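You operate a simulated robot arm through the tools that you are given. There is no shell and no other tool.

You are at the controls of a simulated two-armed robot. One attempt, no reset.

Task
Drain the wash tub, refill it to the blue line and pump the fleece in it free of suds.
Fine: no soap; watch water and suds go; the fleece stays in the tub, the others where they lie; drain, tap and pump end shut off. Where these are worked on the way, their far stop is far enough and under half their travel is too little: blue tap.

It is judged by the outcome, as a careful person would: the job done as asked, and still so three seconds after it is handed in. It fails if anything else is knocked over, pushed out of place, dropped, spilled or broken.

Robot
Two 7-joint arms with fingered hands on one trunk that stands fixed in place. Base frame: the origin is at the foot of the trunk, x ahead of it, y to its left, z up. Units: mm, degrees, N and s.
The left shoulder is at [47, 125, 1249], the right one opposite. With the tool pointing down near the work surface each hand reaches from about 100 to 620 mm from the base axis, measured 20 degrees to its own side. Payload 3.6 kg a hand.
The tool frame of a hand sits at the grasp point between the pads (the TCP): z along the fingers, y along the line on which they close. The tips reach 30 mm beyond it. The gripper opens to 104 mm; its body begins 35 mm behind the TCP. The gripper is a hand of 4 fingers: y runs from the thumb to the fingers, the wrist lies at [-15, -104, -178] in the tool frame, and closing takes about 1.5 s.
Orientation is that of the tool frame in the base frame, as a unit quaternion [x, y, z, w]. With the fingers straight down and the wrist toward the robot, the tool's x, y and z point along [0, 1, 0], [1, 0, 0] and [0, 0, -1] of the base frame.

Tools
- The arms move only by the tool move_arm. It takes "left_motion", "right_motion" or both (then of equal length, played together; a hand with none holds still); each is text: rows parted by semicolons, each of 7 numbers parted by spaces: the shift along the tool's x, y, z in units of 30 mm (1.0 is 30 mm), then the turn, a rotation vector about the tool's x, y, z in units of 4 degrees (1.0 is 4 degrees), then the opening, from 0 (shut) to 1 (fully open). In form: tx ty tz wx wy wz jaw; .... A call has 1 to 20 rows; each row shifts and turns the commanded pose from where the row before left it, along the tool's axes as they then stand. A call with a number of a shift or a turn outside -1 to 1 is refused whole. Each row takes 0.2 s and may step no farther than 50 mm and 8.6 degrees from the row before; otherwise, or with a gripper value out of range, the whole call is refused. Where a pose cannot be reached the arm comes as near as it can. A force on the tool above 40 N (or 10 N above the force at the start of the call, whichever is more), or a blocked arm, ends the call early, and 0.2 s more pass. Each finger travels about 72 mm/s and halts on what it meets, pressing with about 28 N; the grip force reading is that of the motor and also rises with nothing between the fingers. The clock runs only during rows and for 0.2 s after the last one: add rows that do not move to give the fingers time. It gives the time, the measured TCP pose, the force on the tool (base axes), the opening and the grip force at its end, in the units of the frame above (readings bear some noise), with the torque about the TCP (base axes, N m) and any sound that the robot's microphone picked up.
- Cameras (640 x 400 px; columns grow to the right, rows downward): "scene" is now at [142.8, 44.2, 1430.3]; the picture's right is [0.47, -0.88, 0.00], its down [-0.12, -0.06, -0.99] and it looks along [0.88, 0.46, -0.14] (base axes); focal length 214 px, centre (320, 200). "left" rides on the left gripper at [-61, -92, -130] in its tool frame; the picture's right is [-0.81, -0.28, 0.52], its down [0.53, -0.71, 0.46] and it looks along [0.24, 0.64, 0.72] (tool axes); focal length 275 px, centre (320, 200). "right" rides on the right gripper at [61, -92, -130] in its tool frame; the picture's right is [-0.81, 0.27, -0.52], its down [-0.53, -0.71, 0.46] and it looks along [-0.24, 0.64, 0.72] (tool axes); focal length 275 px, centre (320, 200). There is no depth. A picture from a camera that has moved, and an enlarged one, comes with that camera's place and axes in the base frame and with its lens.
- get_image(camera): a new picture of that camera. It takes no simulated time.
- raise_lower(by): moves the trunk up (or, below 0, down) by that many mm; the arms and the scene camera ride with it, the base frame stays. It gives what a move gives, with no picture.
- grasp_type(shape, hand): the hand has 4 fingers and takes this shape, open, in about a second: jaw (thumb against the fingers, like two jaws); tri (thumb and two fingers); tip (a fingertip pinch); poke (one finger out to press); point (the index stretched); flat (the hand flat); cup (the hand cupped); fist (a fist). The gripper value then closes the fingers along that shape, each until it touches; the sizes above hold for jaw. It gives what a move gives, with no picture.
- pan_tilt(pan, tilt): turns the head with the scene camera to pan (to the left, within 80 degrees either way) and tilt (down, from -29 to 69), counted from straight ahead of the robot (the tilt from the chest, where the trunk bows). It gives what a move gives.
- enlarge(camera, box): a new picture of the part [left, top, right, bottom] of that camera's present view, enlarged. It takes no simulated time.
- job_done(): hands the job in; it is judged then, once.

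Nothing tells you positions but the pictures and the camera data. Unless the task says otherwise, let go and move clear before handing in.

The tools are called after "Call:" as name(argument=value, ...) on one line, values as JSON. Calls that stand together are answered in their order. move_arm: Moves the arms, as the interface text tells. Its arguments: {"type":"object","properties":{"left_motion":{"type":"string"},"right_motion":{"type":"string"}},"required":[]} The other tools are called the same way: raise_lower (by) moves the trunk up or down; grasp_type (shape, hand) gives the hand a shape; pan_tilt (pan, tilt) turns the head that bears the scene camera; get_image (camera) takes a picture; enlarge (camera, box) takes an enlarged picture of a part of a camera's view; job_done () hands the job in.

At the start:

```text
clock: 0.0
left_tcp_pos: [336.4, 452.9, 1428.2]
left_orientation: [0.707, 0.707, 0.0, 0.0]
left_ft_force: [-0.3, -0.8, 0.0]
left_moment: [0.0, -0.02, 0.05]
left_grip_width: 103.8
left_finger_force: 0.0
left_shape: jaw
right_tcp_pos: [420.4, 0.0, 1457.3]
right_orientation: [0.707, 0.707, 0.001, 0.0]
right_ft_force: [0.9, 0.2, -0.1]
right_moment: [0.01, -0.03, 0.02]
right_grip_width: 103.6
right_finger_force: 0.1
right_shape: jaw
trunk travel left (down, up): [-475.0, 61.0]
head pan, tilt (commanded): [27.8, 7.9]
```

scene: 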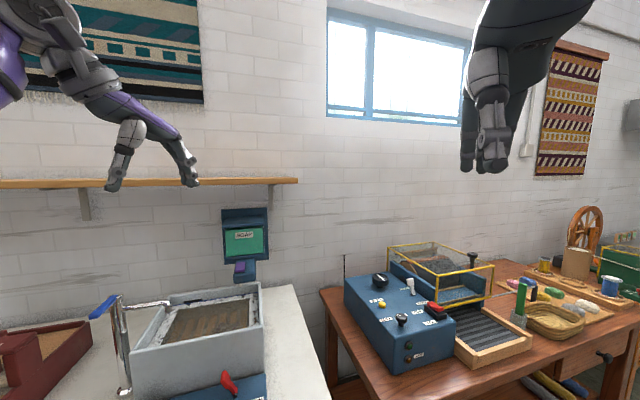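
right: 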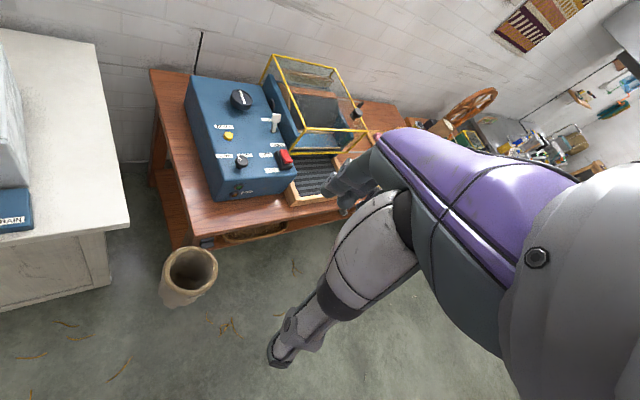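
left: 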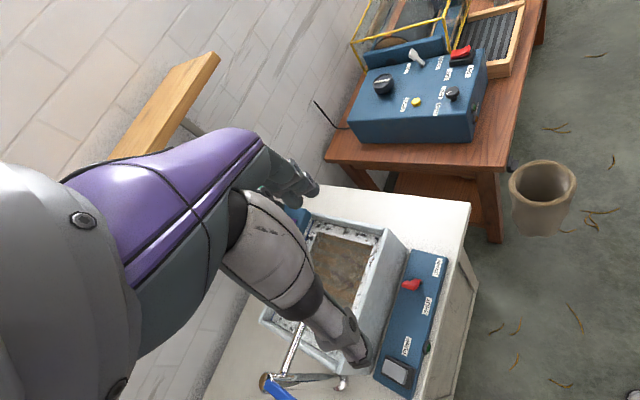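

I see a wash tub on a white bench to the left front, with a tap (blue handle), a blue control panel with a red lever, and a carding machine to the right. I'll turn the head toward the tub and look closer before moving.

Call:
pan_tilt(pan=45, tilt=40)

Call:
enlarge(camera="left", box=[240, 200, 480, 400])

```text
clock: 1.0
left_tcp_pos: [336.4, 451.8, 1428.6]
left_orientation: [0.707, 0.707, 0.0, 0.001]
left_ft_force: [0.7, -0.2, -0.5]
left_moment: [0.01, -0.01, 0.0]
left_grip_width: 103.5
left_finger_force: 0.1
left_shape: jaw
right_tcp_pos: [421.2, 0.3, 1457.3]
right_orientation: [0.707, 0.707, 0.0, 0.001]
right_ft_force: [0.9, -0.2, 0.2]
right_moment: [-0.02, -0.01, 0.01]
right_grip_width: 103.7
right_finger_force: 0.2
right_shape: jaw
trunk travel left (down, up): [-475.0, 61.0]
head pan, tilt (commanded): [45.0, 40.0]
```

```text
2.00 times, centred on (360, 300) of left
camera zoom: at [245.0, 391.7, 1558.8], right [-0.28, -0.81, -0.52], down [-0.71, 0.53, -0.46], along [0.64, 0.24, -0.72], focal length 551 px, centre (240, 0)
```

zoom: 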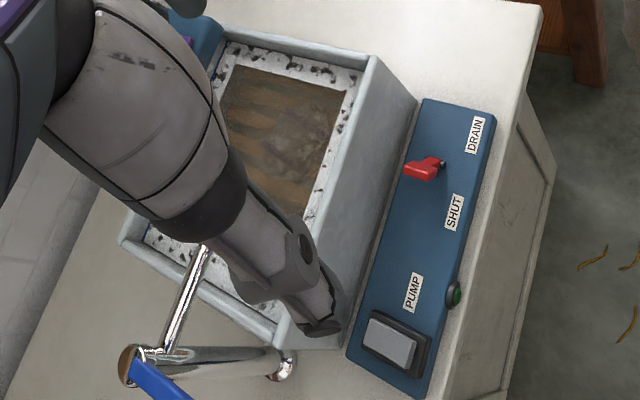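

Call:
get_image(camera="scene")

Call:
enlarge(camera="scene", box=[160, 60, 480, 260])

```text
taken
camera scene: at [121.1, 61.0, 1379.2], right [0.71, -0.71, 0.0], down [-0.45, -0.45, -0.77], along [0.54, 0.54, -0.64], focal length 214 px, centre (320, 200)
```

scene: 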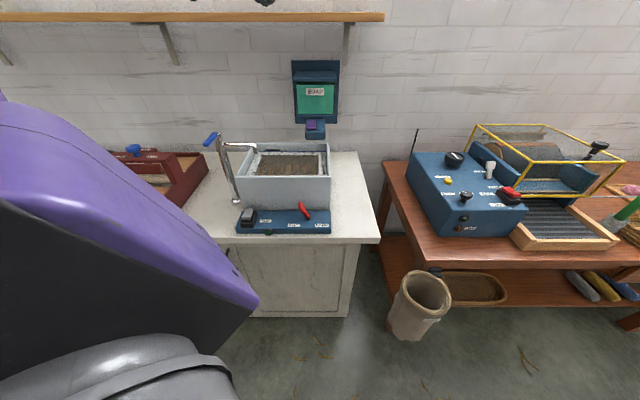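

```text
2.00 times, centred on (320, 160) of scene
camera zoom: at [121.1, 61.0, 1379.2], right [0.71, -0.71, 0.0], down [-0.45, -0.45, -0.77], along [0.54, 0.54, -0.64], focal length 429 px, centre (320, 280)
```

zoom: 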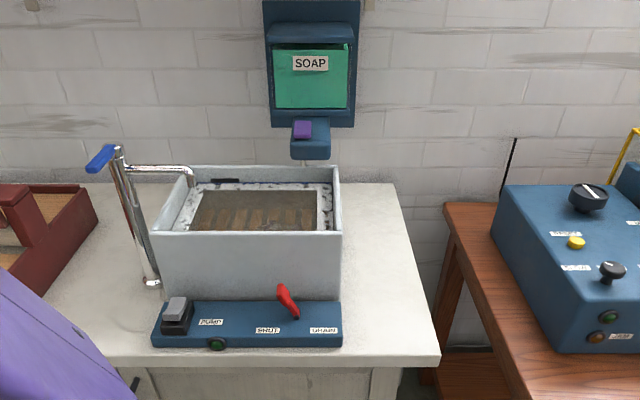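

I see the tub faces along the 45° direction, with a panel in front carrying a pump pad, a red drain lever with SHUT/DRAIN labels, and a tap at the tub's left. I'll take closer zooms to locate each part.

Call:
enlarge(camera="scene", box=[220, 190, 348, 245])

Call:
enlarge(camera="scene", box=[190, 120, 350, 215])

Call:
enlarge(camera="left", box=[360, 230, 480, 400])

Call:
get_image(camera="right")

```text
5.00 times, centred on (284, 218) of scene
camera zoom: at [121.1, 61.0, 1379.2], right [0.71, -0.71, 0.0], down [-0.45, -0.45, -0.77], along [0.54, 0.54, -0.64], focal length 1072 px, centre (500, 112)
```

zoom: 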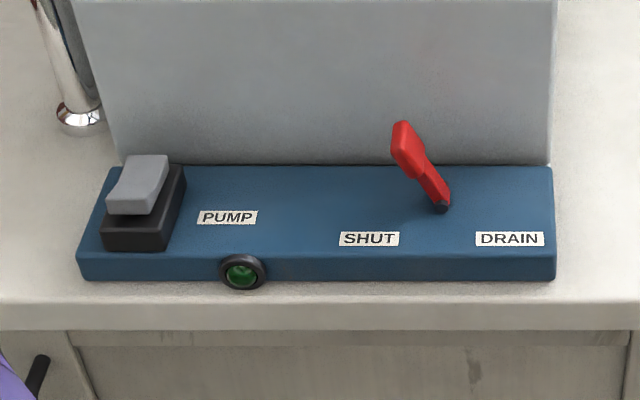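

```text
4.00 times, centred on (270, 168) of scene
camera zoom: at [121.1, 61.0, 1379.2], right [0.71, -0.71, 0.0], down [-0.45, -0.45, -0.77], along [0.54, 0.54, -0.64], focal length 858 px, centre (520, 330)
```

zoom: 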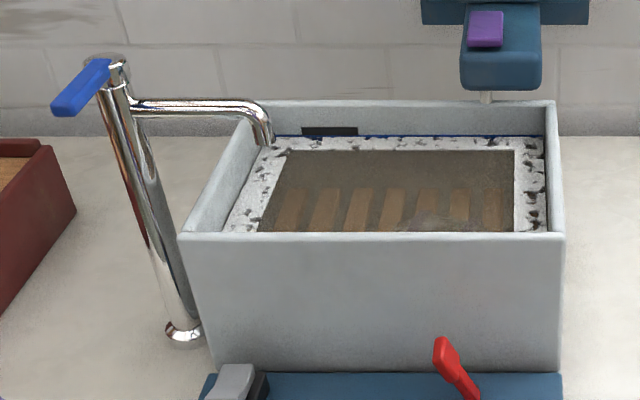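

```text
2.35 times, centred on (420, 315) of left
camera zoom: at [245.0, 391.7, 1558.8], right [-0.28, -0.81, -0.52], down [-0.71, 0.53, -0.46], along [0.64, 0.24, -0.72], focal length 648 px, centre (85, -71)
```

zoom: 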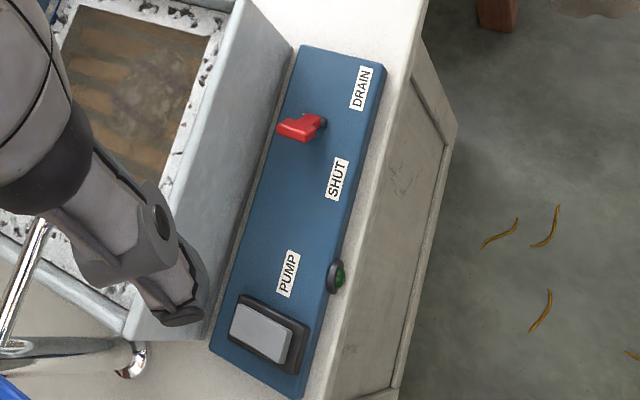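

```text
taken
camera right: at [327.0, 61.3, 1588.0], right [0.27, -0.81, 0.52], down [-0.71, -0.53, -0.46], along [0.64, -0.24, -0.72], focal length 275 px, centre (320, 200)
```

right: 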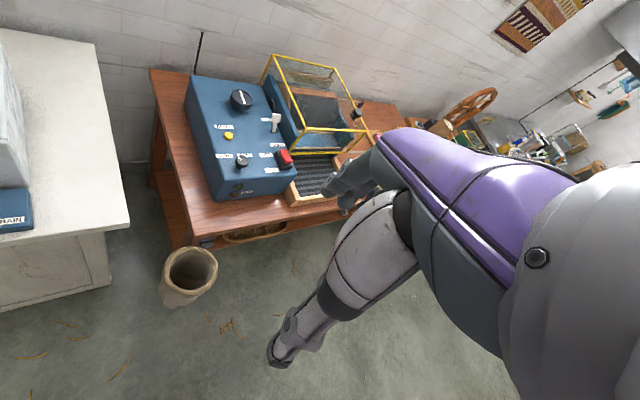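

The drain lever pivots at about [465, 461, 850], leaning toward SHUT. The tub rim is near z 995, and the tap column is near [357, 767] with its blue handle at about z 1100. I'll turn the left hand to face the tub and lower it so its camera can see the tap and water.

Call:
move_arm(left_motion="0 0 0.4 0 0 -1 1;0 0 0.4 0 0 -1 1;0 0 0.4 0 0 -1 1;0 0 0.4 0 0 -1 1;0 0 0.4 0 0 -1 1;0 0 0.4 0 0 -1 1;0 0 0.4 0 0 -1 1;0 0 0.4 0 0 -1 1;0 0 0.4 0 0 -1 1;0 0 0.4 0 0 -1 1;0 0 0.4 0 0 -1 1;0 0 0.4 0 0 -0.25 1")

```text
clock: 3.6
left_tcp_pos: [336.2, 450.9, 1283.9]
left_orientation: [0.382, 0.924, 0.0, 0.001]
left_ft_force: [-0.1, 0.0, 0.4]
left_moment: [-0.02, 0.03, 0.0]
left_grip_width: 103.8
left_finger_force: 0.0
left_shape: jaw
right_tcp_pos: [419.8, 0.8, 1458.2]
right_orientation: [0.707, 0.708, 0.0, 0.001]
right_ft_force: [-0.9, 0.2, 0.5]
right_moment: [-0.01, 0.04, 0.02]
right_grip_width: 103.6
right_finger_force: 0.1
right_shape: jaw
trunk travel left (down, up): [-475.0, 61.0]
head pan, tilt (commanded): [45.0, 40.0]
```

Call:
get_image(camera="left")

Call:
get_image(camera="scene")

```text
taken
camera left: at [315.7, 343.4, 1415.0], right [0.38, -0.77, -0.52], down [-0.88, -0.13, -0.46], along [0.28, 0.63, -0.72], focal length 275 px, centre (320, 200)
```

left: 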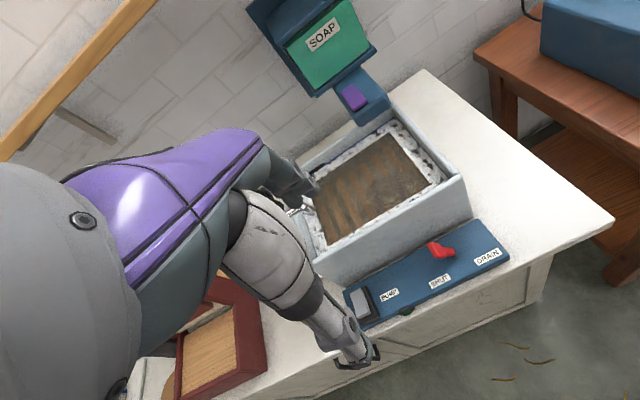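

```text
taken
camera scene: at [121.2, 61.3, 1379.1], right [0.71, -0.71, 0.0], down [-0.45, -0.45, -0.77], along [0.54, 0.54, -0.64], focal length 214 px, centre (320, 200)
```

scene: 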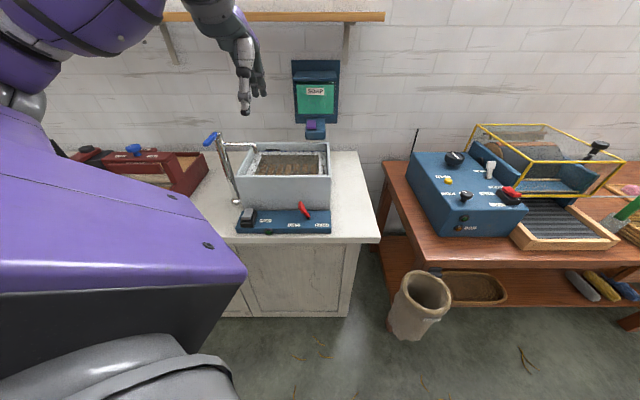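

The lever, pump pad and tub are clear; the tap is hidden behind the hand in the wrist view. I'll zoom into the tap handle from the scene camera.

Call:
enlarge(camera="scene", box=[196, 125, 260, 165])

Call:
enlarge(camera="scene", box=[230, 140, 340, 209])

Call:
enlarge(camera="left", box=[330, 210, 530, 335])

```text
10.00 times, centred on (228, 145) of scene
camera zoom: at [121.2, 61.3, 1379.1], right [0.71, -0.71, 0.0], down [-0.45, -0.45, -0.77], along [0.54, 0.54, -0.64], focal length 2145 px, centre (1240, 750)
```

zoom: 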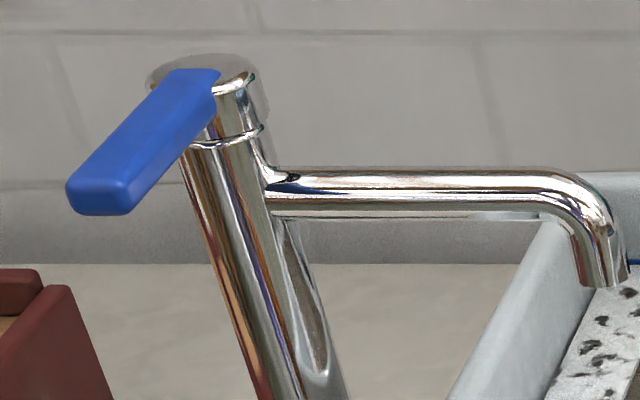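

```text
5.80 times, centred on (285, 174) of scene
camera zoom: at [121.2, 61.3, 1379.1], right [0.71, -0.71, 0.0], down [-0.45, -0.45, -0.77], along [0.54, 0.54, -0.64], focal length 1243 px, centre (523, 348)
```

zoom: 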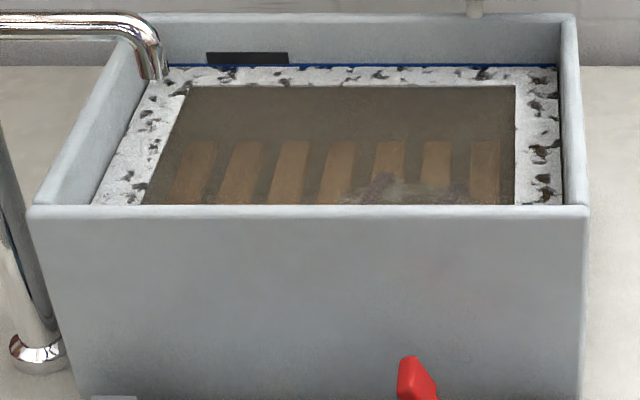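

```text
3.20 times, centred on (430, 272) of left
camera zoom: at [315.7, 343.4, 1415.0], right [0.38, -0.77, -0.52], down [-0.88, -0.13, -0.46], along [0.28, 0.63, -0.72], focal length 881 px, centre (-32, -32)
```

zoom: 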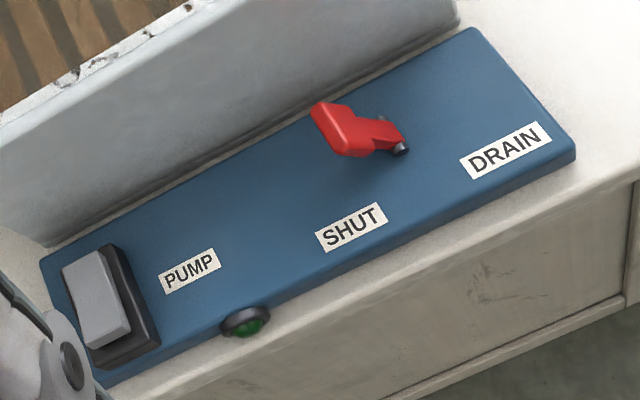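

The tap handle seems to lie level on top of the column pointing toward the robot at about [300, 700, 1105]. I'll give the left hand the poke shape and look at where its finger ends up.

Call:
grasp_type(hand="left", shape="poke")

Call:
get_image(camera="left")

Call:
enlarge(camera="scene", box=[180, 0, 308, 120])

```text
clock: 4.5
left_tcp_pos: [337.1, 450.4, 1283.7]
left_orientation: [0.383, 0.924, 0.0, 0.001]
left_ft_force: [-0.1, 0.3, -0.1]
left_moment: [0.0, 0.01, 0.0]
left_grip_width: 0.0
left_finger_force: 0.1
left_shape: poke
right_tcp_pos: [419.6, 1.0, 1457.6]
right_orientation: [0.707, 0.707, 0.0, 0.0]
right_ft_force: [0.5, 0.4, -0.1]
right_moment: [0.01, 0.03, 0.04]
right_grip_width: 103.6
right_finger_force: 0.0
right_shape: jaw
trunk travel left (down, up): [-475.0, 61.0]
head pan, tilt (commanded): [45.0, 40.0]
```

```text
taken
camera left: at [315.4, 343.2, 1415.2], right [0.38, -0.77, -0.52], down [-0.88, -0.13, -0.46], along [0.28, 0.63, -0.72], focal length 275 px, centre (320, 200)
```

left: 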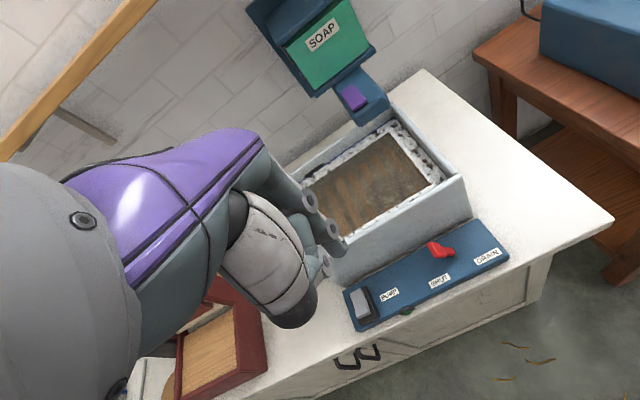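

```text
3.33 times, centred on (244, 60) of scene
camera zoom: at [121.1, 61.1, 1379.2], right [0.71, -0.71, 0.0], down [-0.45, -0.45, -0.77], along [0.54, 0.54, -0.64], focal length 715 px, centre (573, 667)
```

zoom: 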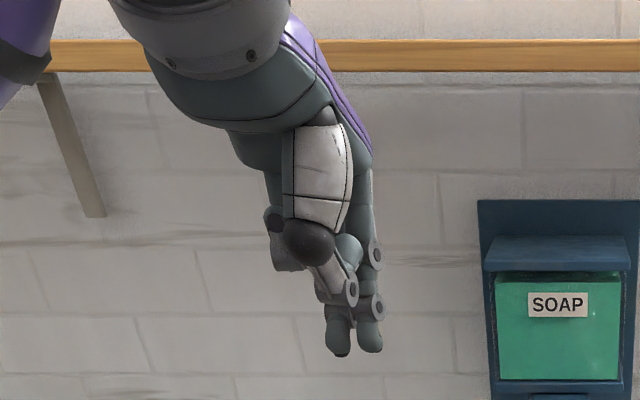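

The hand has changed shape; I'll look closer at which finger is extended.

Call:
enlarge(camera="left", box=[230, 160, 390, 340])

Call:
enlarge(camera="scene", box=[220, 30, 284, 80])

```text
2.22 times, centred on (310, 250) of left
camera zoom: at [315.4, 343.2, 1415.2], right [0.38, -0.77, -0.52], down [-0.88, -0.13, -0.46], along [0.28, 0.63, -0.72], focal length 612 px, centre (342, 89)
```

zoom: 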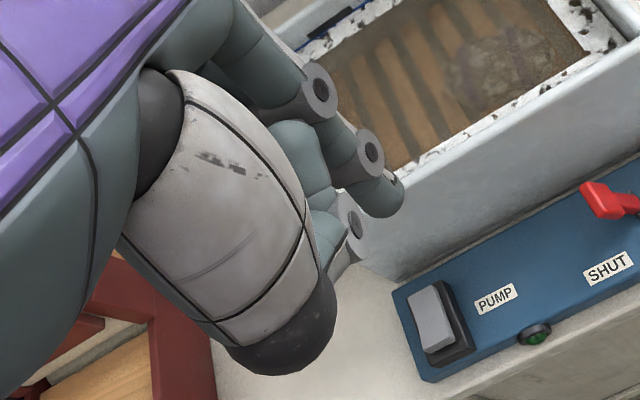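

```text
8.00 times, centred on (252, 55) of scene
camera zoom: at [121.1, 61.1, 1379.2], right [0.71, -0.71, 0.0], down [-0.45, -0.45, -0.77], along [0.54, 0.54, -0.64], focal length 1716 px, centre (864, 1360)
```

zoom: 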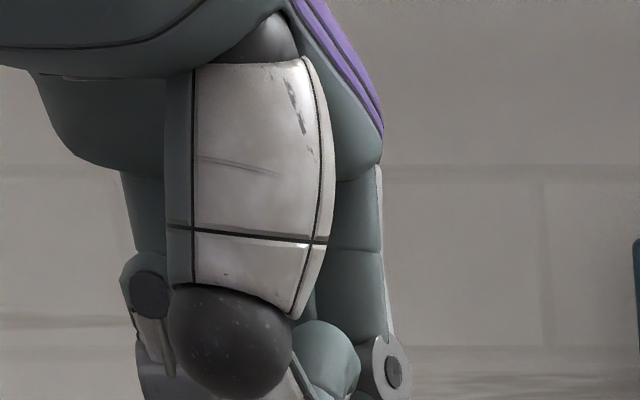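

Call:
enlarge(camera="scene", box=[228, 60, 268, 85])

Call:
enlarge(camera="left", box=[280, 180, 360, 280])

```text
16.00 times, centred on (248, 72) of scene
camera zoom: at [121.1, 61.1, 1379.2], right [0.71, -0.71, 0.0], down [-0.45, -0.45, -0.77], along [0.54, 0.54, -0.64], focal length 3432 px, centre (1472, 2240)
```

zoom: 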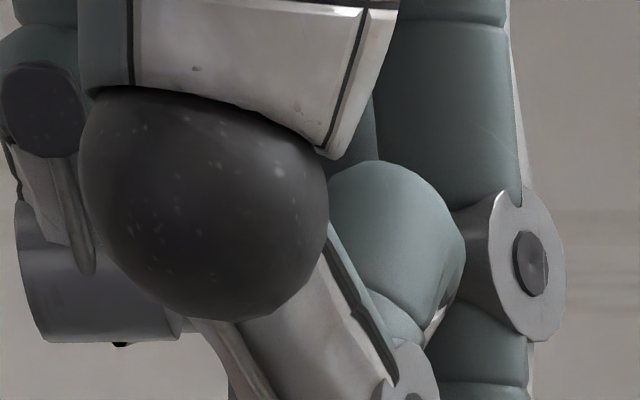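

```text
4.00 times, centred on (320, 230) of left
camera zoom: at [315.4, 343.2, 1415.2], right [0.38, -0.77, -0.52], down [-0.88, -0.13, -0.46], along [0.28, 0.63, -0.72], focal length 1101 px, centre (320, 80)
```

zoom: 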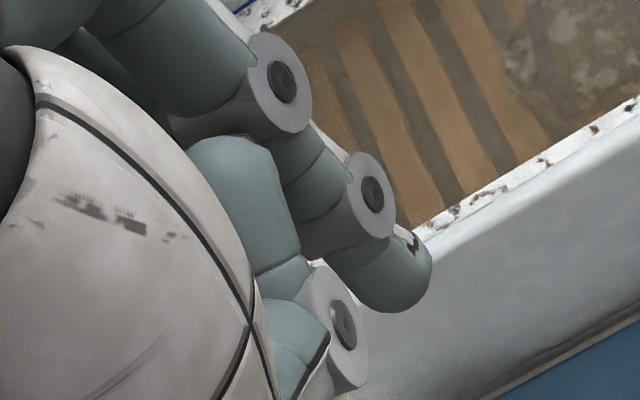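

The poke finger tip sits about 28 mm beyond the TCP. Next I'll pitch the hand 30° forward and lower it in front of the panel, left of the red lever.

Call:
move_arm(left_motion="0 0 0 -1 0 0 1;0 0 0 -1 0 0 1;0 0 0 -1 0 0 1;0 0 0 -1 0 0 1;0 0 0 -1 0 0 1;0 0 0 -1 0 0 1;0 0 0 -1 0 0 1;0 0 0 -0.5 0 0 1;0 -0.42 0.72 0 0 0 1;0 -0.42 0.72 0 0 0 1;0 -0.42 0.72 0 0 0 1;0 -0.42 0.72 0 0 0 1;0 -0.42 0.72 0 0 0 1;0 -0.42 0.72 0 0 0 1;0 -0.42 0.72 0 0 0 1;0 -0.42 0.72 0 0 0 1;0 -0.42 0.72 0 0 0 1;0 -0.42 0.72 0 0 0 1")

Call:
get_image(camera="scene")

Call:
get_image(camera="left")

```text
clock: 8.3
left_tcp_pos: [360.3, 475.5, 1044.9]
left_orientation: [0.369, 0.893, 0.239, 0.099]
left_ft_force: [0.1, 0.2, -0.5]
left_moment: [0.01, -0.02, 0.01]
left_grip_width: 0.0
left_finger_force: 0.0
left_shape: poke
left hand out of reach, approached as far as the arm can: row 9, 10, 11, 12, 13
right_tcp_pos: [420.0, -0.2, 1457.1]
right_orientation: [0.707, 0.707, 0.0, 0.0]
right_ft_force: [0.3, -0.4, -0.1]
right_moment: [0.0, -0.02, -0.01]
right_grip_width: 103.7
right_finger_force: 0.2
right_shape: jaw
trunk travel left (down, up): [-475.0, 61.0]
head pan, tilt (commanded): [45.0, 40.0]
```

```text
taken
camera scene: at [121.5, 61.4, 1379.1], right [0.71, -0.71, 0.0], down [-0.45, -0.45, -0.77], along [0.54, 0.54, -0.64], focal length 214 px, centre (320, 200)
```

scene: 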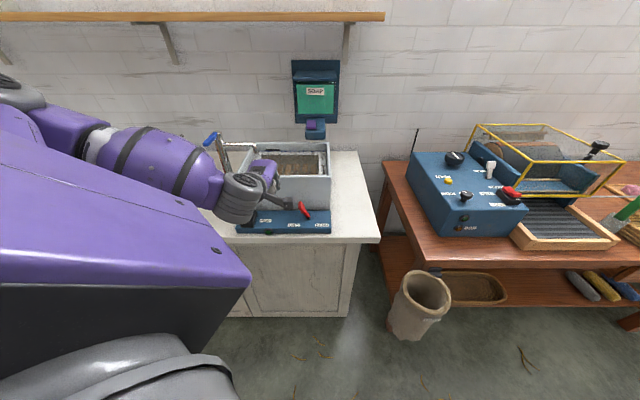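

```text
taken
camera left: at [301.7, 330.6, 1112.1], right [0.59, -0.56, -0.59], down [-0.65, 0.1, -0.75], along [0.48, 0.82, -0.31], focal length 275 px, centre (320, 200)
```

left: 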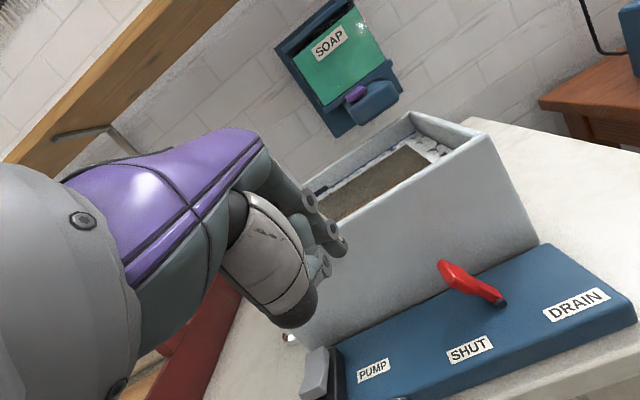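

The hand is now at about u -81, v 591 in tub-aligned coordinates with z 1045, and the lever is clear in the wrist view. I'll go down and then forward so the finger stands just left of the lever.

Call:
move_arm(left_motion="0 -0.4 0.693 0 0 0 1;0 -0.4 0.693 0 0 0 1;0 -0.4 0.693 0 0 0 1;0 -0.4 0.693 0 0 0 1;0 -0.4 0.693 0 0 0 1")

Call:
get_image(camera="left")

Call:
enlarge(camera="scene", box=[180, 120, 340, 240])

```text
clock: 9.5
left_tcp_pos: [359.2, 474.1, 923.3]
left_orientation: [0.369, 0.893, 0.238, 0.099]
left_ft_force: [-0.6, -0.9, 0.7]
left_moment: [0.01, -0.04, 0.01]
left_grip_width: 0.1
left_finger_force: 0.2
left_shape: poke
right_tcp_pos: [420.6, 1.0, 1456.8]
right_orientation: [0.708, 0.707, -0.001, -0.001]
right_ft_force: [0.0, -0.4, 0.3]
right_moment: [-0.02, -0.02, 0.04]
right_grip_width: 103.6
right_finger_force: 0.0
right_shape: jaw
trunk travel left (down, up): [-475.0, 61.0]
head pan, tilt (commanded): [45.0, 40.0]
```

```text
taken
camera left: at [301.5, 329.7, 990.6], right [0.59, -0.56, -0.58], down [-0.65, 0.1, -0.75], along [0.48, 0.82, -0.3], focal length 275 px, centre (320, 200)
```

left: 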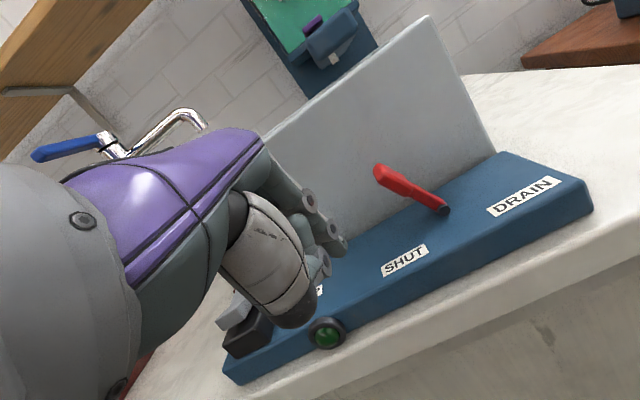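

```text
3.33 times, centred on (260, 180) of scene
camera zoom: at [121.2, 61.3, 1379.1], right [0.71, -0.71, 0.0], down [-0.45, -0.45, -0.77], along [0.54, 0.54, -0.64], focal length 715 px, centre (520, 267)
```

zoom: 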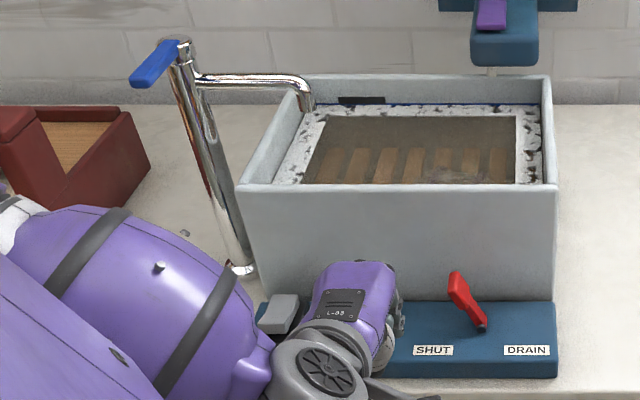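

The finger is left of and slightly in front of the lever. I'll move it forward over the panel, level with the lever.

Call:
move_arm(left_motion="0 0.45 0.426 0 0 0 1;0 0.45 0.426 0 0 0 1;0 0.45 0.426 0 0 0 1")

Call:
get_image(camera="left")

Call:
enlarge(camera="scene", box=[200, 160, 340, 250])

```text
clock: 10.3
left_tcp_pos: [396.6, 512.5, 910.4]
left_orientation: [0.369, 0.893, 0.239, 0.099]
left_ft_force: [0.7, -0.2, 0.1]
left_moment: [0.03, 0.01, 0.0]
left_grip_width: 0.1
left_finger_force: 0.1
left_shape: poke
right_tcp_pos: [420.7, 0.9, 1456.9]
right_orientation: [0.707, 0.707, 0.0, -0.001]
right_ft_force: [-0.2, -1.1, -0.7]
right_moment: [-0.05, 0.02, 0.03]
right_grip_width: 103.9
right_finger_force: 0.1
right_shape: jaw
trunk travel left (down, up): [-475.0, 61.0]
head pan, tilt (commanded): [45.0, 40.0]
```

```text
taken
camera left: at [338.4, 367.1, 977.6], right [0.59, -0.56, -0.59], down [-0.65, 0.1, -0.75], along [0.48, 0.82, -0.31], focal length 275 px, centre (320, 200)
```

left: 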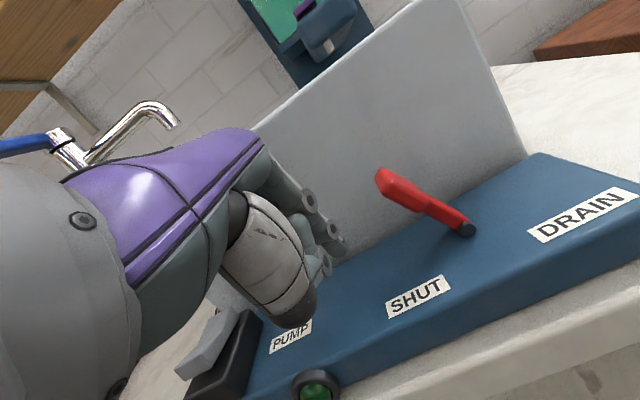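

```text
4.44 times, centred on (270, 205) of scene
camera zoom: at [121.3, 61.3, 1379.1], right [0.71, -0.71, 0.0], down [-0.45, -0.45, -0.77], along [0.54, 0.54, -0.64], focal length 953 px, centre (542, 178)
```

zoom: 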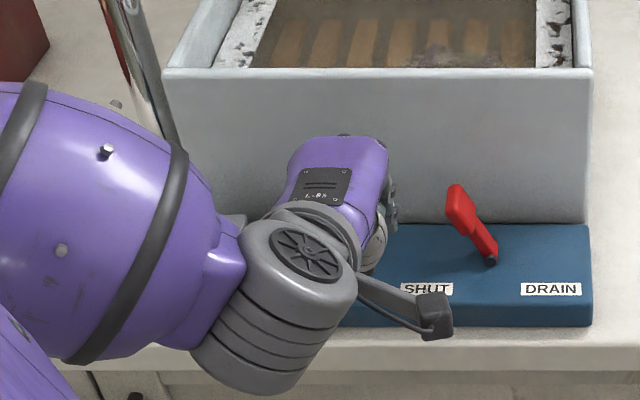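

The finger is level with the lever and to its left. I'll now push right (toward DRAIN) in small steps while watching the force.

Call:
move_arm(left_motion="-0.35 0 0 0 0 0 1;-0.35 0 0 0 0 0 1;-0.35 0 0 0 0 0 1;-0.35 0 0 0 0 0 1")

Call:
get_image(camera="left")

```text
clock: 11.3
left_tcp_pos: [425.4, 482.0, 911.7]
left_orientation: [0.369, 0.893, 0.238, 0.099]
left_ft_force: [-1.0, 0.3, 0.1]
left_moment: [0.01, 0.03, -0.02]
left_grip_width: 0.0
left_finger_force: 0.0
left_shape: poke
right_tcp_pos: [420.8, 0.7, 1456.5]
right_orientation: [0.706, 0.708, -0.001, 0.0]
right_ft_force: [0.5, 0.3, -0.1]
right_moment: [0.0, -0.02, 0.0]
right_grip_width: 103.5
right_finger_force: 0.1
right_shape: jaw
trunk travel left (down, up): [-475.0, 61.0]
head pan, tilt (commanded): [45.0, 40.0]
```

```text
taken
camera left: at [367.6, 336.6, 978.5], right [0.59, -0.56, -0.59], down [-0.65, 0.1, -0.75], along [0.48, 0.82, -0.3], focal length 275 px, centre (320, 200)
```

left: 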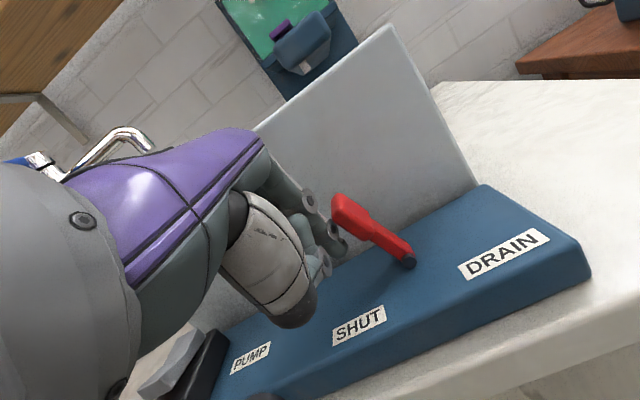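

The finger is almost touching the lever. I continue pushing right.

Call:
move_arm(left_motion="-0.3 0 0 0 0 0 1;-0.3 0 0 0 0 0 1;-0.3 0 0 0 0 0 1")

Call:
get_image(camera="left")

Call:
enlarge(camera="scene", box=[200, 160, 340, 250])

```text
clock: 12.1
left_tcp_pos: [446.2, 464.5, 911.2]
left_orientation: [0.37, 0.892, 0.238, 0.098]
left_ft_force: [0.6, -0.1, -0.9]
left_moment: [-0.04, -0.01, -0.02]
left_grip_width: 0.1
left_finger_force: 0.1
left_shape: poke
right_tcp_pos: [419.6, 0.0, 1456.9]
right_orientation: [0.707, 0.707, -0.001, 0.0]
right_ft_force: [0.3, 0.8, -0.2]
right_moment: [0.02, 0.01, 0.0]
right_grip_width: 103.7
right_finger_force: 0.0
right_shape: jaw
trunk travel left (down, up): [-475.0, 61.0]
head pan, tilt (commanded): [45.0, 40.0]
```

```text
taken
camera left: at [387.5, 317.9, 978.6], right [0.59, -0.56, -0.59], down [-0.65, 0.1, -0.75], along [0.48, 0.82, -0.31], focal length 275 px, centre (320, 200)
```

left: 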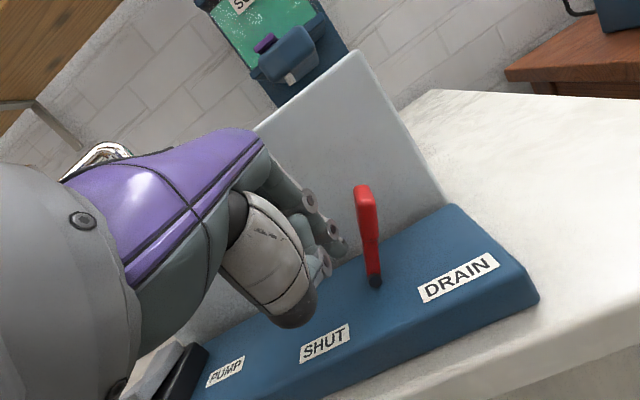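

```text
4.44 times, centred on (270, 205) of scene
camera zoom: at [121.3, 61.0, 1379.1], right [0.71, -0.71, 0.0], down [-0.45, -0.45, -0.77], along [0.54, 0.54, -0.64], focal length 953 px, centre (542, 178)
```

zoom: 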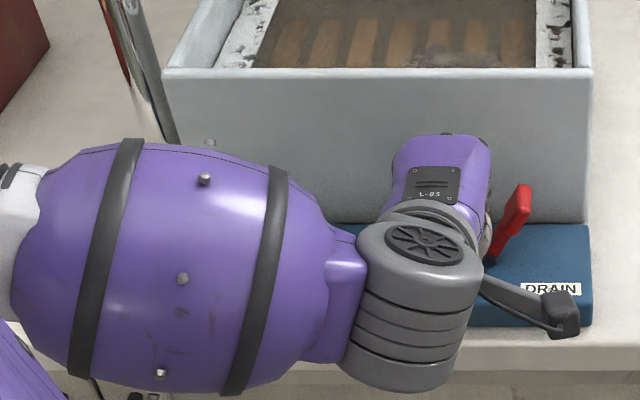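

The lever has flipped over to the DRAIN side. I'll back the hand off a little to the left and wait to watch the water drop.

Call:
move_arm(left_motion="-0.2 0 0 0 0 0 1;-0.2 0 0 0 0 0 1;-0.2 0 0 0 0 0 1")

Call:
enlarge(camera="scene", box=[200, 130, 360, 250])

Call:
get_image(camera="left")

```text
clock: 12.9
left_tcp_pos: [455.5, 456.0, 911.7]
left_orientation: [0.367, 0.893, 0.242, 0.096]
left_ft_force: [-16.1, 15.6, 3.0]
left_moment: [0.41, 0.3, 0.33]
left_grip_width: 0.0
left_finger_force: 0.1
left_shape: poke
right_tcp_pos: [417.7, 2.8, 1458.7]
right_orientation: [0.707, 0.707, 0.0, 0.001]
right_ft_force: [0.1, 0.4, 1.0]
right_moment: [0.02, 0.0, 0.01]
right_grip_width: 103.9
right_finger_force: 0.1
right_shape: jaw
trunk travel left (down, up): [-475.0, 61.0]
head pan, tilt (commanded): [45.0, 40.0]
```

```text
3.33 times, centred on (280, 190) of scene
camera zoom: at [118.7, 63.0, 1379.3], right [0.71, -0.71, 0.0], down [-0.45, -0.46, -0.77], along [0.54, 0.54, -0.64], focal length 715 px, centre (453, 233)
```

zoom: 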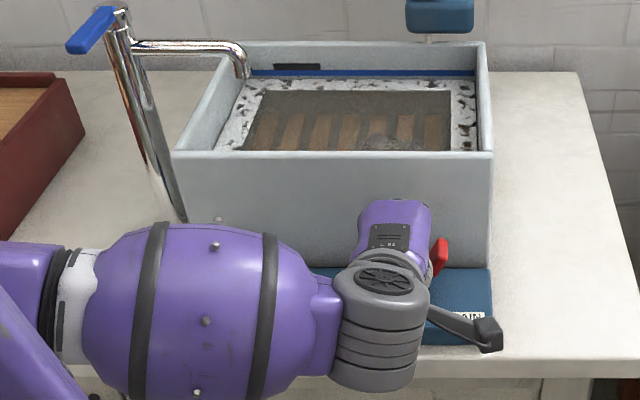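

```text
taken
camera left: at [397.9, 309.3, 978.6], right [0.59, -0.55, -0.59], down [-0.65, 0.1, -0.75], along [0.47, 0.83, -0.3], focal length 275 px, centre (320, 200)
```

left: 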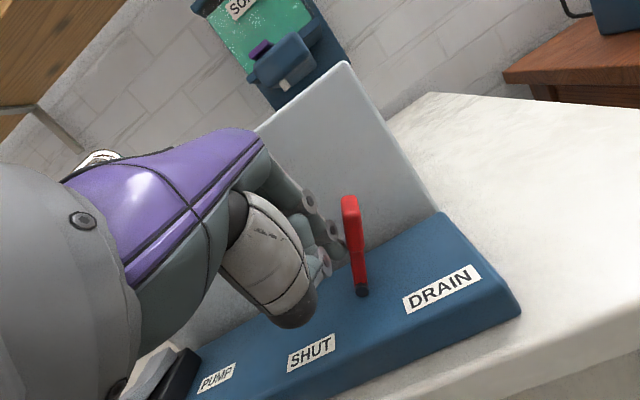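

The lever is firmly at its DRAIN stop and the water level has begun to fall below the blue line. I'll back the finger off, retreat, and move to the lever's right side, ready to shut it later.

Call:
move_arm(left_motion="0.4 0 0 0 0 0 1;0.4 0 0 0 0 0 1;0 -0.577 -0.333 0 0 0 1;0 -0.577 -0.333 0 0 0 1;0 -0.577 -0.333 0 0 0 1;0 -0.577 -0.333 0 0 0 1")

Call:
enlarge(camera="scene", box=[200, 130, 360, 250])

Call:
get_image(camera="left")

```text
clock: 14.3
left_tcp_pos: [383.6, 408.3, 910.8]
left_orientation: [0.369, 0.892, 0.24, 0.099]
left_ft_force: [0.0, 0.2, 0.4]
left_moment: [0.01, -0.01, 0.0]
left_grip_width: 0.3
left_finger_force: 0.0
left_shape: poke
right_tcp_pos: [419.6, -0.0, 1457.3]
right_orientation: [0.707, 0.707, -0.001, 0.0]
right_ft_force: [0.2, -0.5, 0.0]
right_moment: [-0.01, -0.01, -0.04]
right_grip_width: 103.7
right_finger_force: 0.1
right_shape: jaw
trunk travel left (down, up): [-475.0, 61.0]
head pan, tilt (commanded): [45.0, 40.0]
```

```text
3.33 times, centred on (280, 190) of scene
camera zoom: at [120.7, 60.9, 1379.2], right [0.71, -0.71, 0.0], down [-0.45, -0.45, -0.77], along [0.54, 0.54, -0.64], focal length 715 px, centre (453, 233)
```

zoom: 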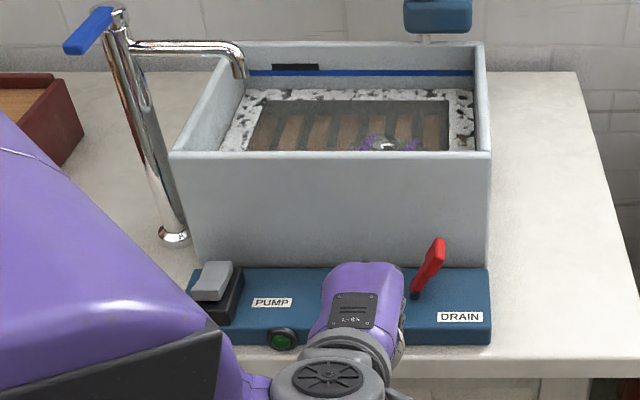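

```text
taken
camera left: at [325.1, 263.6, 979.3], right [0.59, -0.56, -0.59], down [-0.65, 0.1, -0.75], along [0.48, 0.82, -0.3], focal length 275 px, centre (320, 200)
```

left: 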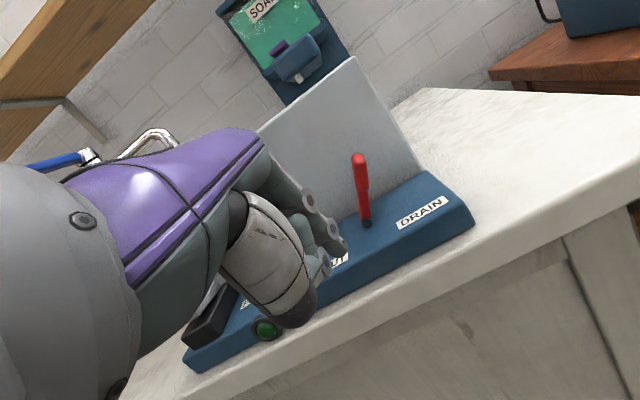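

The lever holds at DRAIN and the level is falling steadily. I'll shift to the right of the lever while the tub drains.

Call:
move_arm(left_motion="-0.8 0 0 0 0 0 1;-0.8 0 0 0 0 0 1;-0.8 0 0 0 0 0 1;-0.8 0 0 0 0 0 1;-0.4 0 0 0 0 0 1;0 0 0 0 0 0 1;0 0 0 0 0 0 1;0 0 0 0 0 0 1")

Call:
get_image(camera="scene")

Call:
enlarge(camera="scene", box=[220, 135, 340, 210])

Call:
get_image(camera="left")

```text
clock: 16.1
left_tcp_pos: [460.3, 333.6, 912.2]
left_orientation: [0.37, 0.892, 0.239, 0.099]
left_ft_force: [-0.1, -0.5, -0.4]
left_moment: [-0.01, -0.01, 0.0]
left_grip_width: 0.1
left_finger_force: 0.1
left_shape: poke
right_tcp_pos: [419.3, -0.1, 1457.4]
right_orientation: [0.706, 0.708, 0.0, 0.0]
right_ft_force: [-0.8, 0.8, 0.3]
right_moment: [0.01, 0.0, -0.02]
right_grip_width: 103.7
right_finger_force: 0.1
right_shape: jaw
trunk travel left (down, up): [-475.0, 61.0]
head pan, tilt (commanded): [45.0, 40.0]
```

```text
taken
camera scene: at [121.1, 61.1, 1379.2], right [0.71, -0.71, 0.0], down [-0.45, -0.45, -0.77], along [0.54, 0.54, -0.64], focal length 214 px, centre (320, 200)
```

scene: 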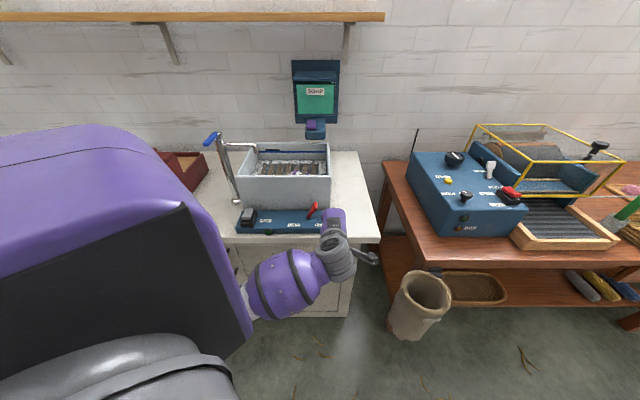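

```text
5.33 times, centred on (280, 172) of scene
camera zoom: at [121.1, 61.1, 1379.2], right [0.71, -0.71, 0.0], down [-0.45, -0.45, -0.77], along [0.54, 0.54, -0.64], focal length 1144 px, centre (533, 347)
```

zoom: 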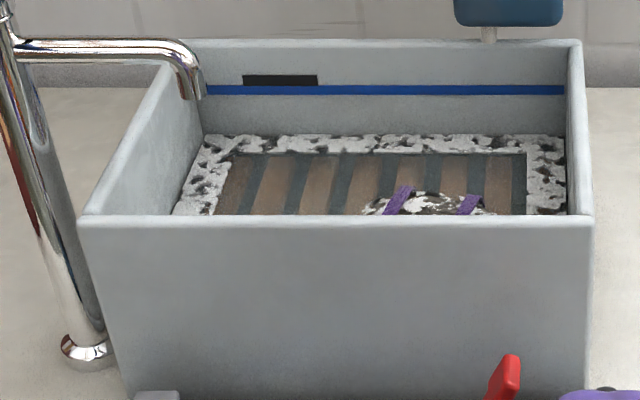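

```text
taken
camera left: at [402.5, 187.7, 980.0], right [0.59, -0.56, -0.59], down [-0.65, 0.1, -0.75], along [0.48, 0.82, -0.31], focal length 275 px, centre (320, 200)
```

left: 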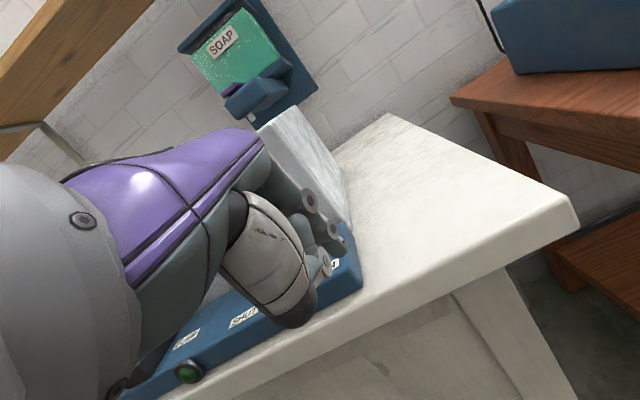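

The tub is draining and the fleece with purple ties is appearing. I'll hold still and wait.

Call:
move_arm(left_motion="0 0 0 0 0 0 1;0 0 0 0 0 0 1;0 0 0 0 0 0 1;0 0 0 0 0 0 1;0 0 0 0 0 0 1;0 0 0 0 0 0 1;0 0 0 0 0 0 1;0 0 0 0 0 0 1;0 0 0 0 0 0 1;0 0 0 0 0 0 1;0 0 0 0 0 0 1;0 0 0 0 0 0 1;0 0 0 0 0 0 1;0 0 0 0 0 0 1;0 0 0 0 0 0 1;0 0 0 0 0 0 1;0 0 0 0 0 0 1;0 0 0 0 0 0 1")

Call:
enlarge(camera="scene", box=[220, 135, 340, 210])

```text
clock: 19.9
left_tcp_pos: [462.0, 333.3, 912.0]
left_orientation: [0.37, 0.892, 0.239, 0.099]
left_ft_force: [-0.7, 0.4, 0.4]
left_moment: [-0.03, -0.04, -0.01]
left_grip_width: 0.0
left_finger_force: 0.0
left_shape: poke
right_tcp_pos: [419.9, 2.1, 1456.5]
right_orientation: [0.707, 0.707, 0.0, 0.0]
right_ft_force: [0.4, 0.0, 0.8]
right_moment: [0.02, -0.02, -0.03]
right_grip_width: 103.5
right_finger_force: 0.1
right_shape: jaw
trunk travel left (down, up): [-475.0, 61.0]
head pan, tilt (commanded): [45.0, 40.0]
```

```text
5.33 times, centred on (280, 172) of scene
camera zoom: at [121.1, 61.1, 1379.2], right [0.71, -0.71, 0.0], down [-0.45, -0.45, -0.77], along [0.54, 0.54, -0.64], focal length 1144 px, centre (533, 347)
```

zoom: 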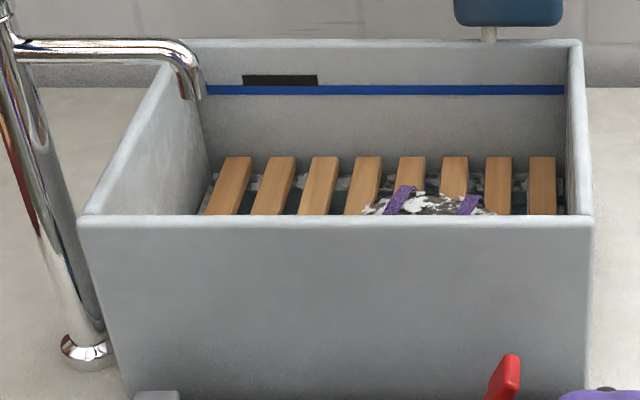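

The water is now below the slatted rack. I'll wait until the tub is fully empty.

Call:
move_arm(left_motion="0 0 0 0 0 0 1;0 0 0 0 0 0 1;0 0 0 0 0 0 1;0 0 0 0 0 0 1;0 0 0 0 0 0 1;0 0 0 0 0 0 1;0 0 0 0 0 0 1;0 0 0 0 0 0 1;0 0 0 0 0 0 1;0 0 0 0 0 0 1;0 0 0 0 0 0 1;0 0 0 0 0 0 1;0 0 0 0 0 0 1;0 0 0 0 0 0 1;0 0 0 0 0 0 1;0 0 0 0 0 0 1;0 0 0 0 0 0 1;0 0 0 0 0 0 1;0 0 0 0 0 0 1;0 0 0 0 0 0 1")

Call:
enlarge(camera="scene", box=[220, 135, 340, 210])

```text
clock: 24.1
left_tcp_pos: [460.5, 332.2, 912.2]
left_orientation: [0.37, 0.892, 0.239, 0.099]
left_ft_force: [0.7, -0.3, -0.7]
left_moment: [-0.01, -0.03, -0.01]
left_grip_width: 0.0
left_finger_force: 0.2
left_shape: poke
right_tcp_pos: [420.2, 1.2, 1456.9]
right_orientation: [0.707, 0.707, 0.0, 0.0]
right_ft_force: [1.0, 0.4, -0.3]
right_moment: [-0.03, -0.01, 0.03]
right_grip_width: 103.6
right_finger_force: 0.1
right_shape: jaw
trunk travel left (down, up): [-475.0, 61.0]
head pan, tilt (commanded): [45.0, 40.0]
```

```text
5.33 times, centred on (280, 172) of scene
camera zoom: at [121.1, 61.1, 1379.2], right [0.71, -0.71, 0.0], down [-0.45, -0.45, -0.77], along [0.54, 0.54, -0.64], focal length 1144 px, centre (533, 347)
```

zoom: 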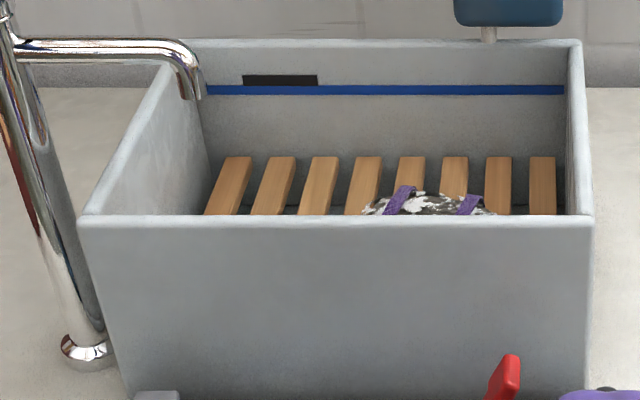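

The tub looks empty, with no water or suds left under the slats. I'll move a bit right, then forward beside the lever's right side, with a closer look at the tub.

Call:
move_arm(left_motion="-0.5 0 0 0 0 0 1;-0.3 0 0 0 0 0 1;0 0.577 0.333 0 0 0 1;0 0.577 0.333 0 0 0 1;0 0.577 0.333 0 0 0 1;0 0.577 0.333 0 0 0 1;0 0 0 0 0 0 1")

Call:
enlarge(camera="scene", box=[250, 150, 350, 212])

Call:
enlarge(camera="scene", box=[230, 190, 360, 270])

Call:
get_image(camera="left")

```text
clock: 25.7
left_tcp_pos: [534.4, 374.2, 912.6]
left_orientation: [0.369, 0.892, 0.24, 0.098]
left_ft_force: [-0.4, 0.8, -0.1]
left_moment: [-0.03, 0.0, 0.02]
left_grip_width: 0.0
left_finger_force: 0.1
left_shape: poke
right_tcp_pos: [420.8, -0.2, 1458.6]
right_orientation: [0.707, 0.707, 0.0, 0.0]
right_ft_force: [-0.4, 0.5, 0.2]
right_moment: [0.01, 0.01, 0.01]
right_grip_width: 103.7
right_finger_force: 0.0
right_shape: jaw
trunk travel left (down, up): [-475.0, 61.0]
head pan, tilt (commanded): [45.0, 40.0]
```

```text
6.40 times, centred on (300, 181) of scene
camera zoom: at [120.9, 61.1, 1379.2], right [0.71, -0.71, 0.0], down [-0.45, -0.45, -0.77], along [0.54, 0.54, -0.64], focal length 1373 px, centre (448, 322)
```

zoom: 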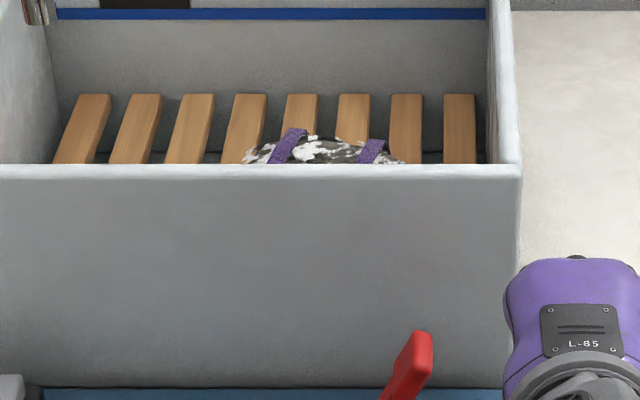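

```text
4.92 times, centred on (295, 230) of scene
camera zoom: at [120.9, 61.1, 1379.2], right [0.71, -0.71, 0.0], down [-0.45, -0.45, -0.77], along [0.54, 0.54, -0.64], focal length 1056 px, centre (443, 52)
```

zoom: 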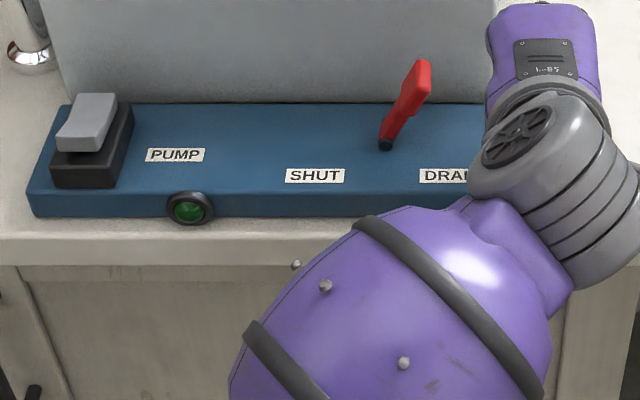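

```text
taken
camera left: at [476.3, 228.7, 979.6], right [0.59, -0.56, -0.59], down [-0.65, 0.1, -0.75], along [0.48, 0.82, -0.31], focal length 275 px, centre (320, 200)
```

left: 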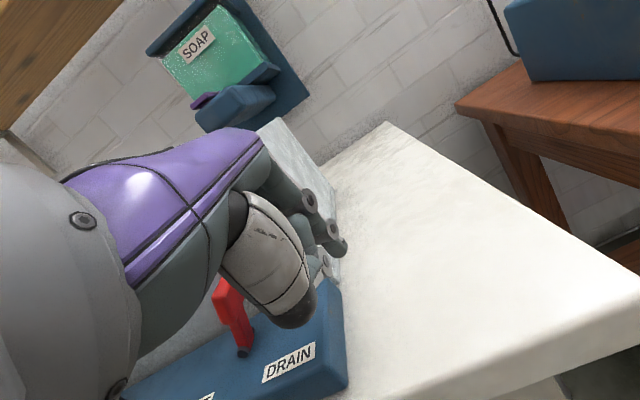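

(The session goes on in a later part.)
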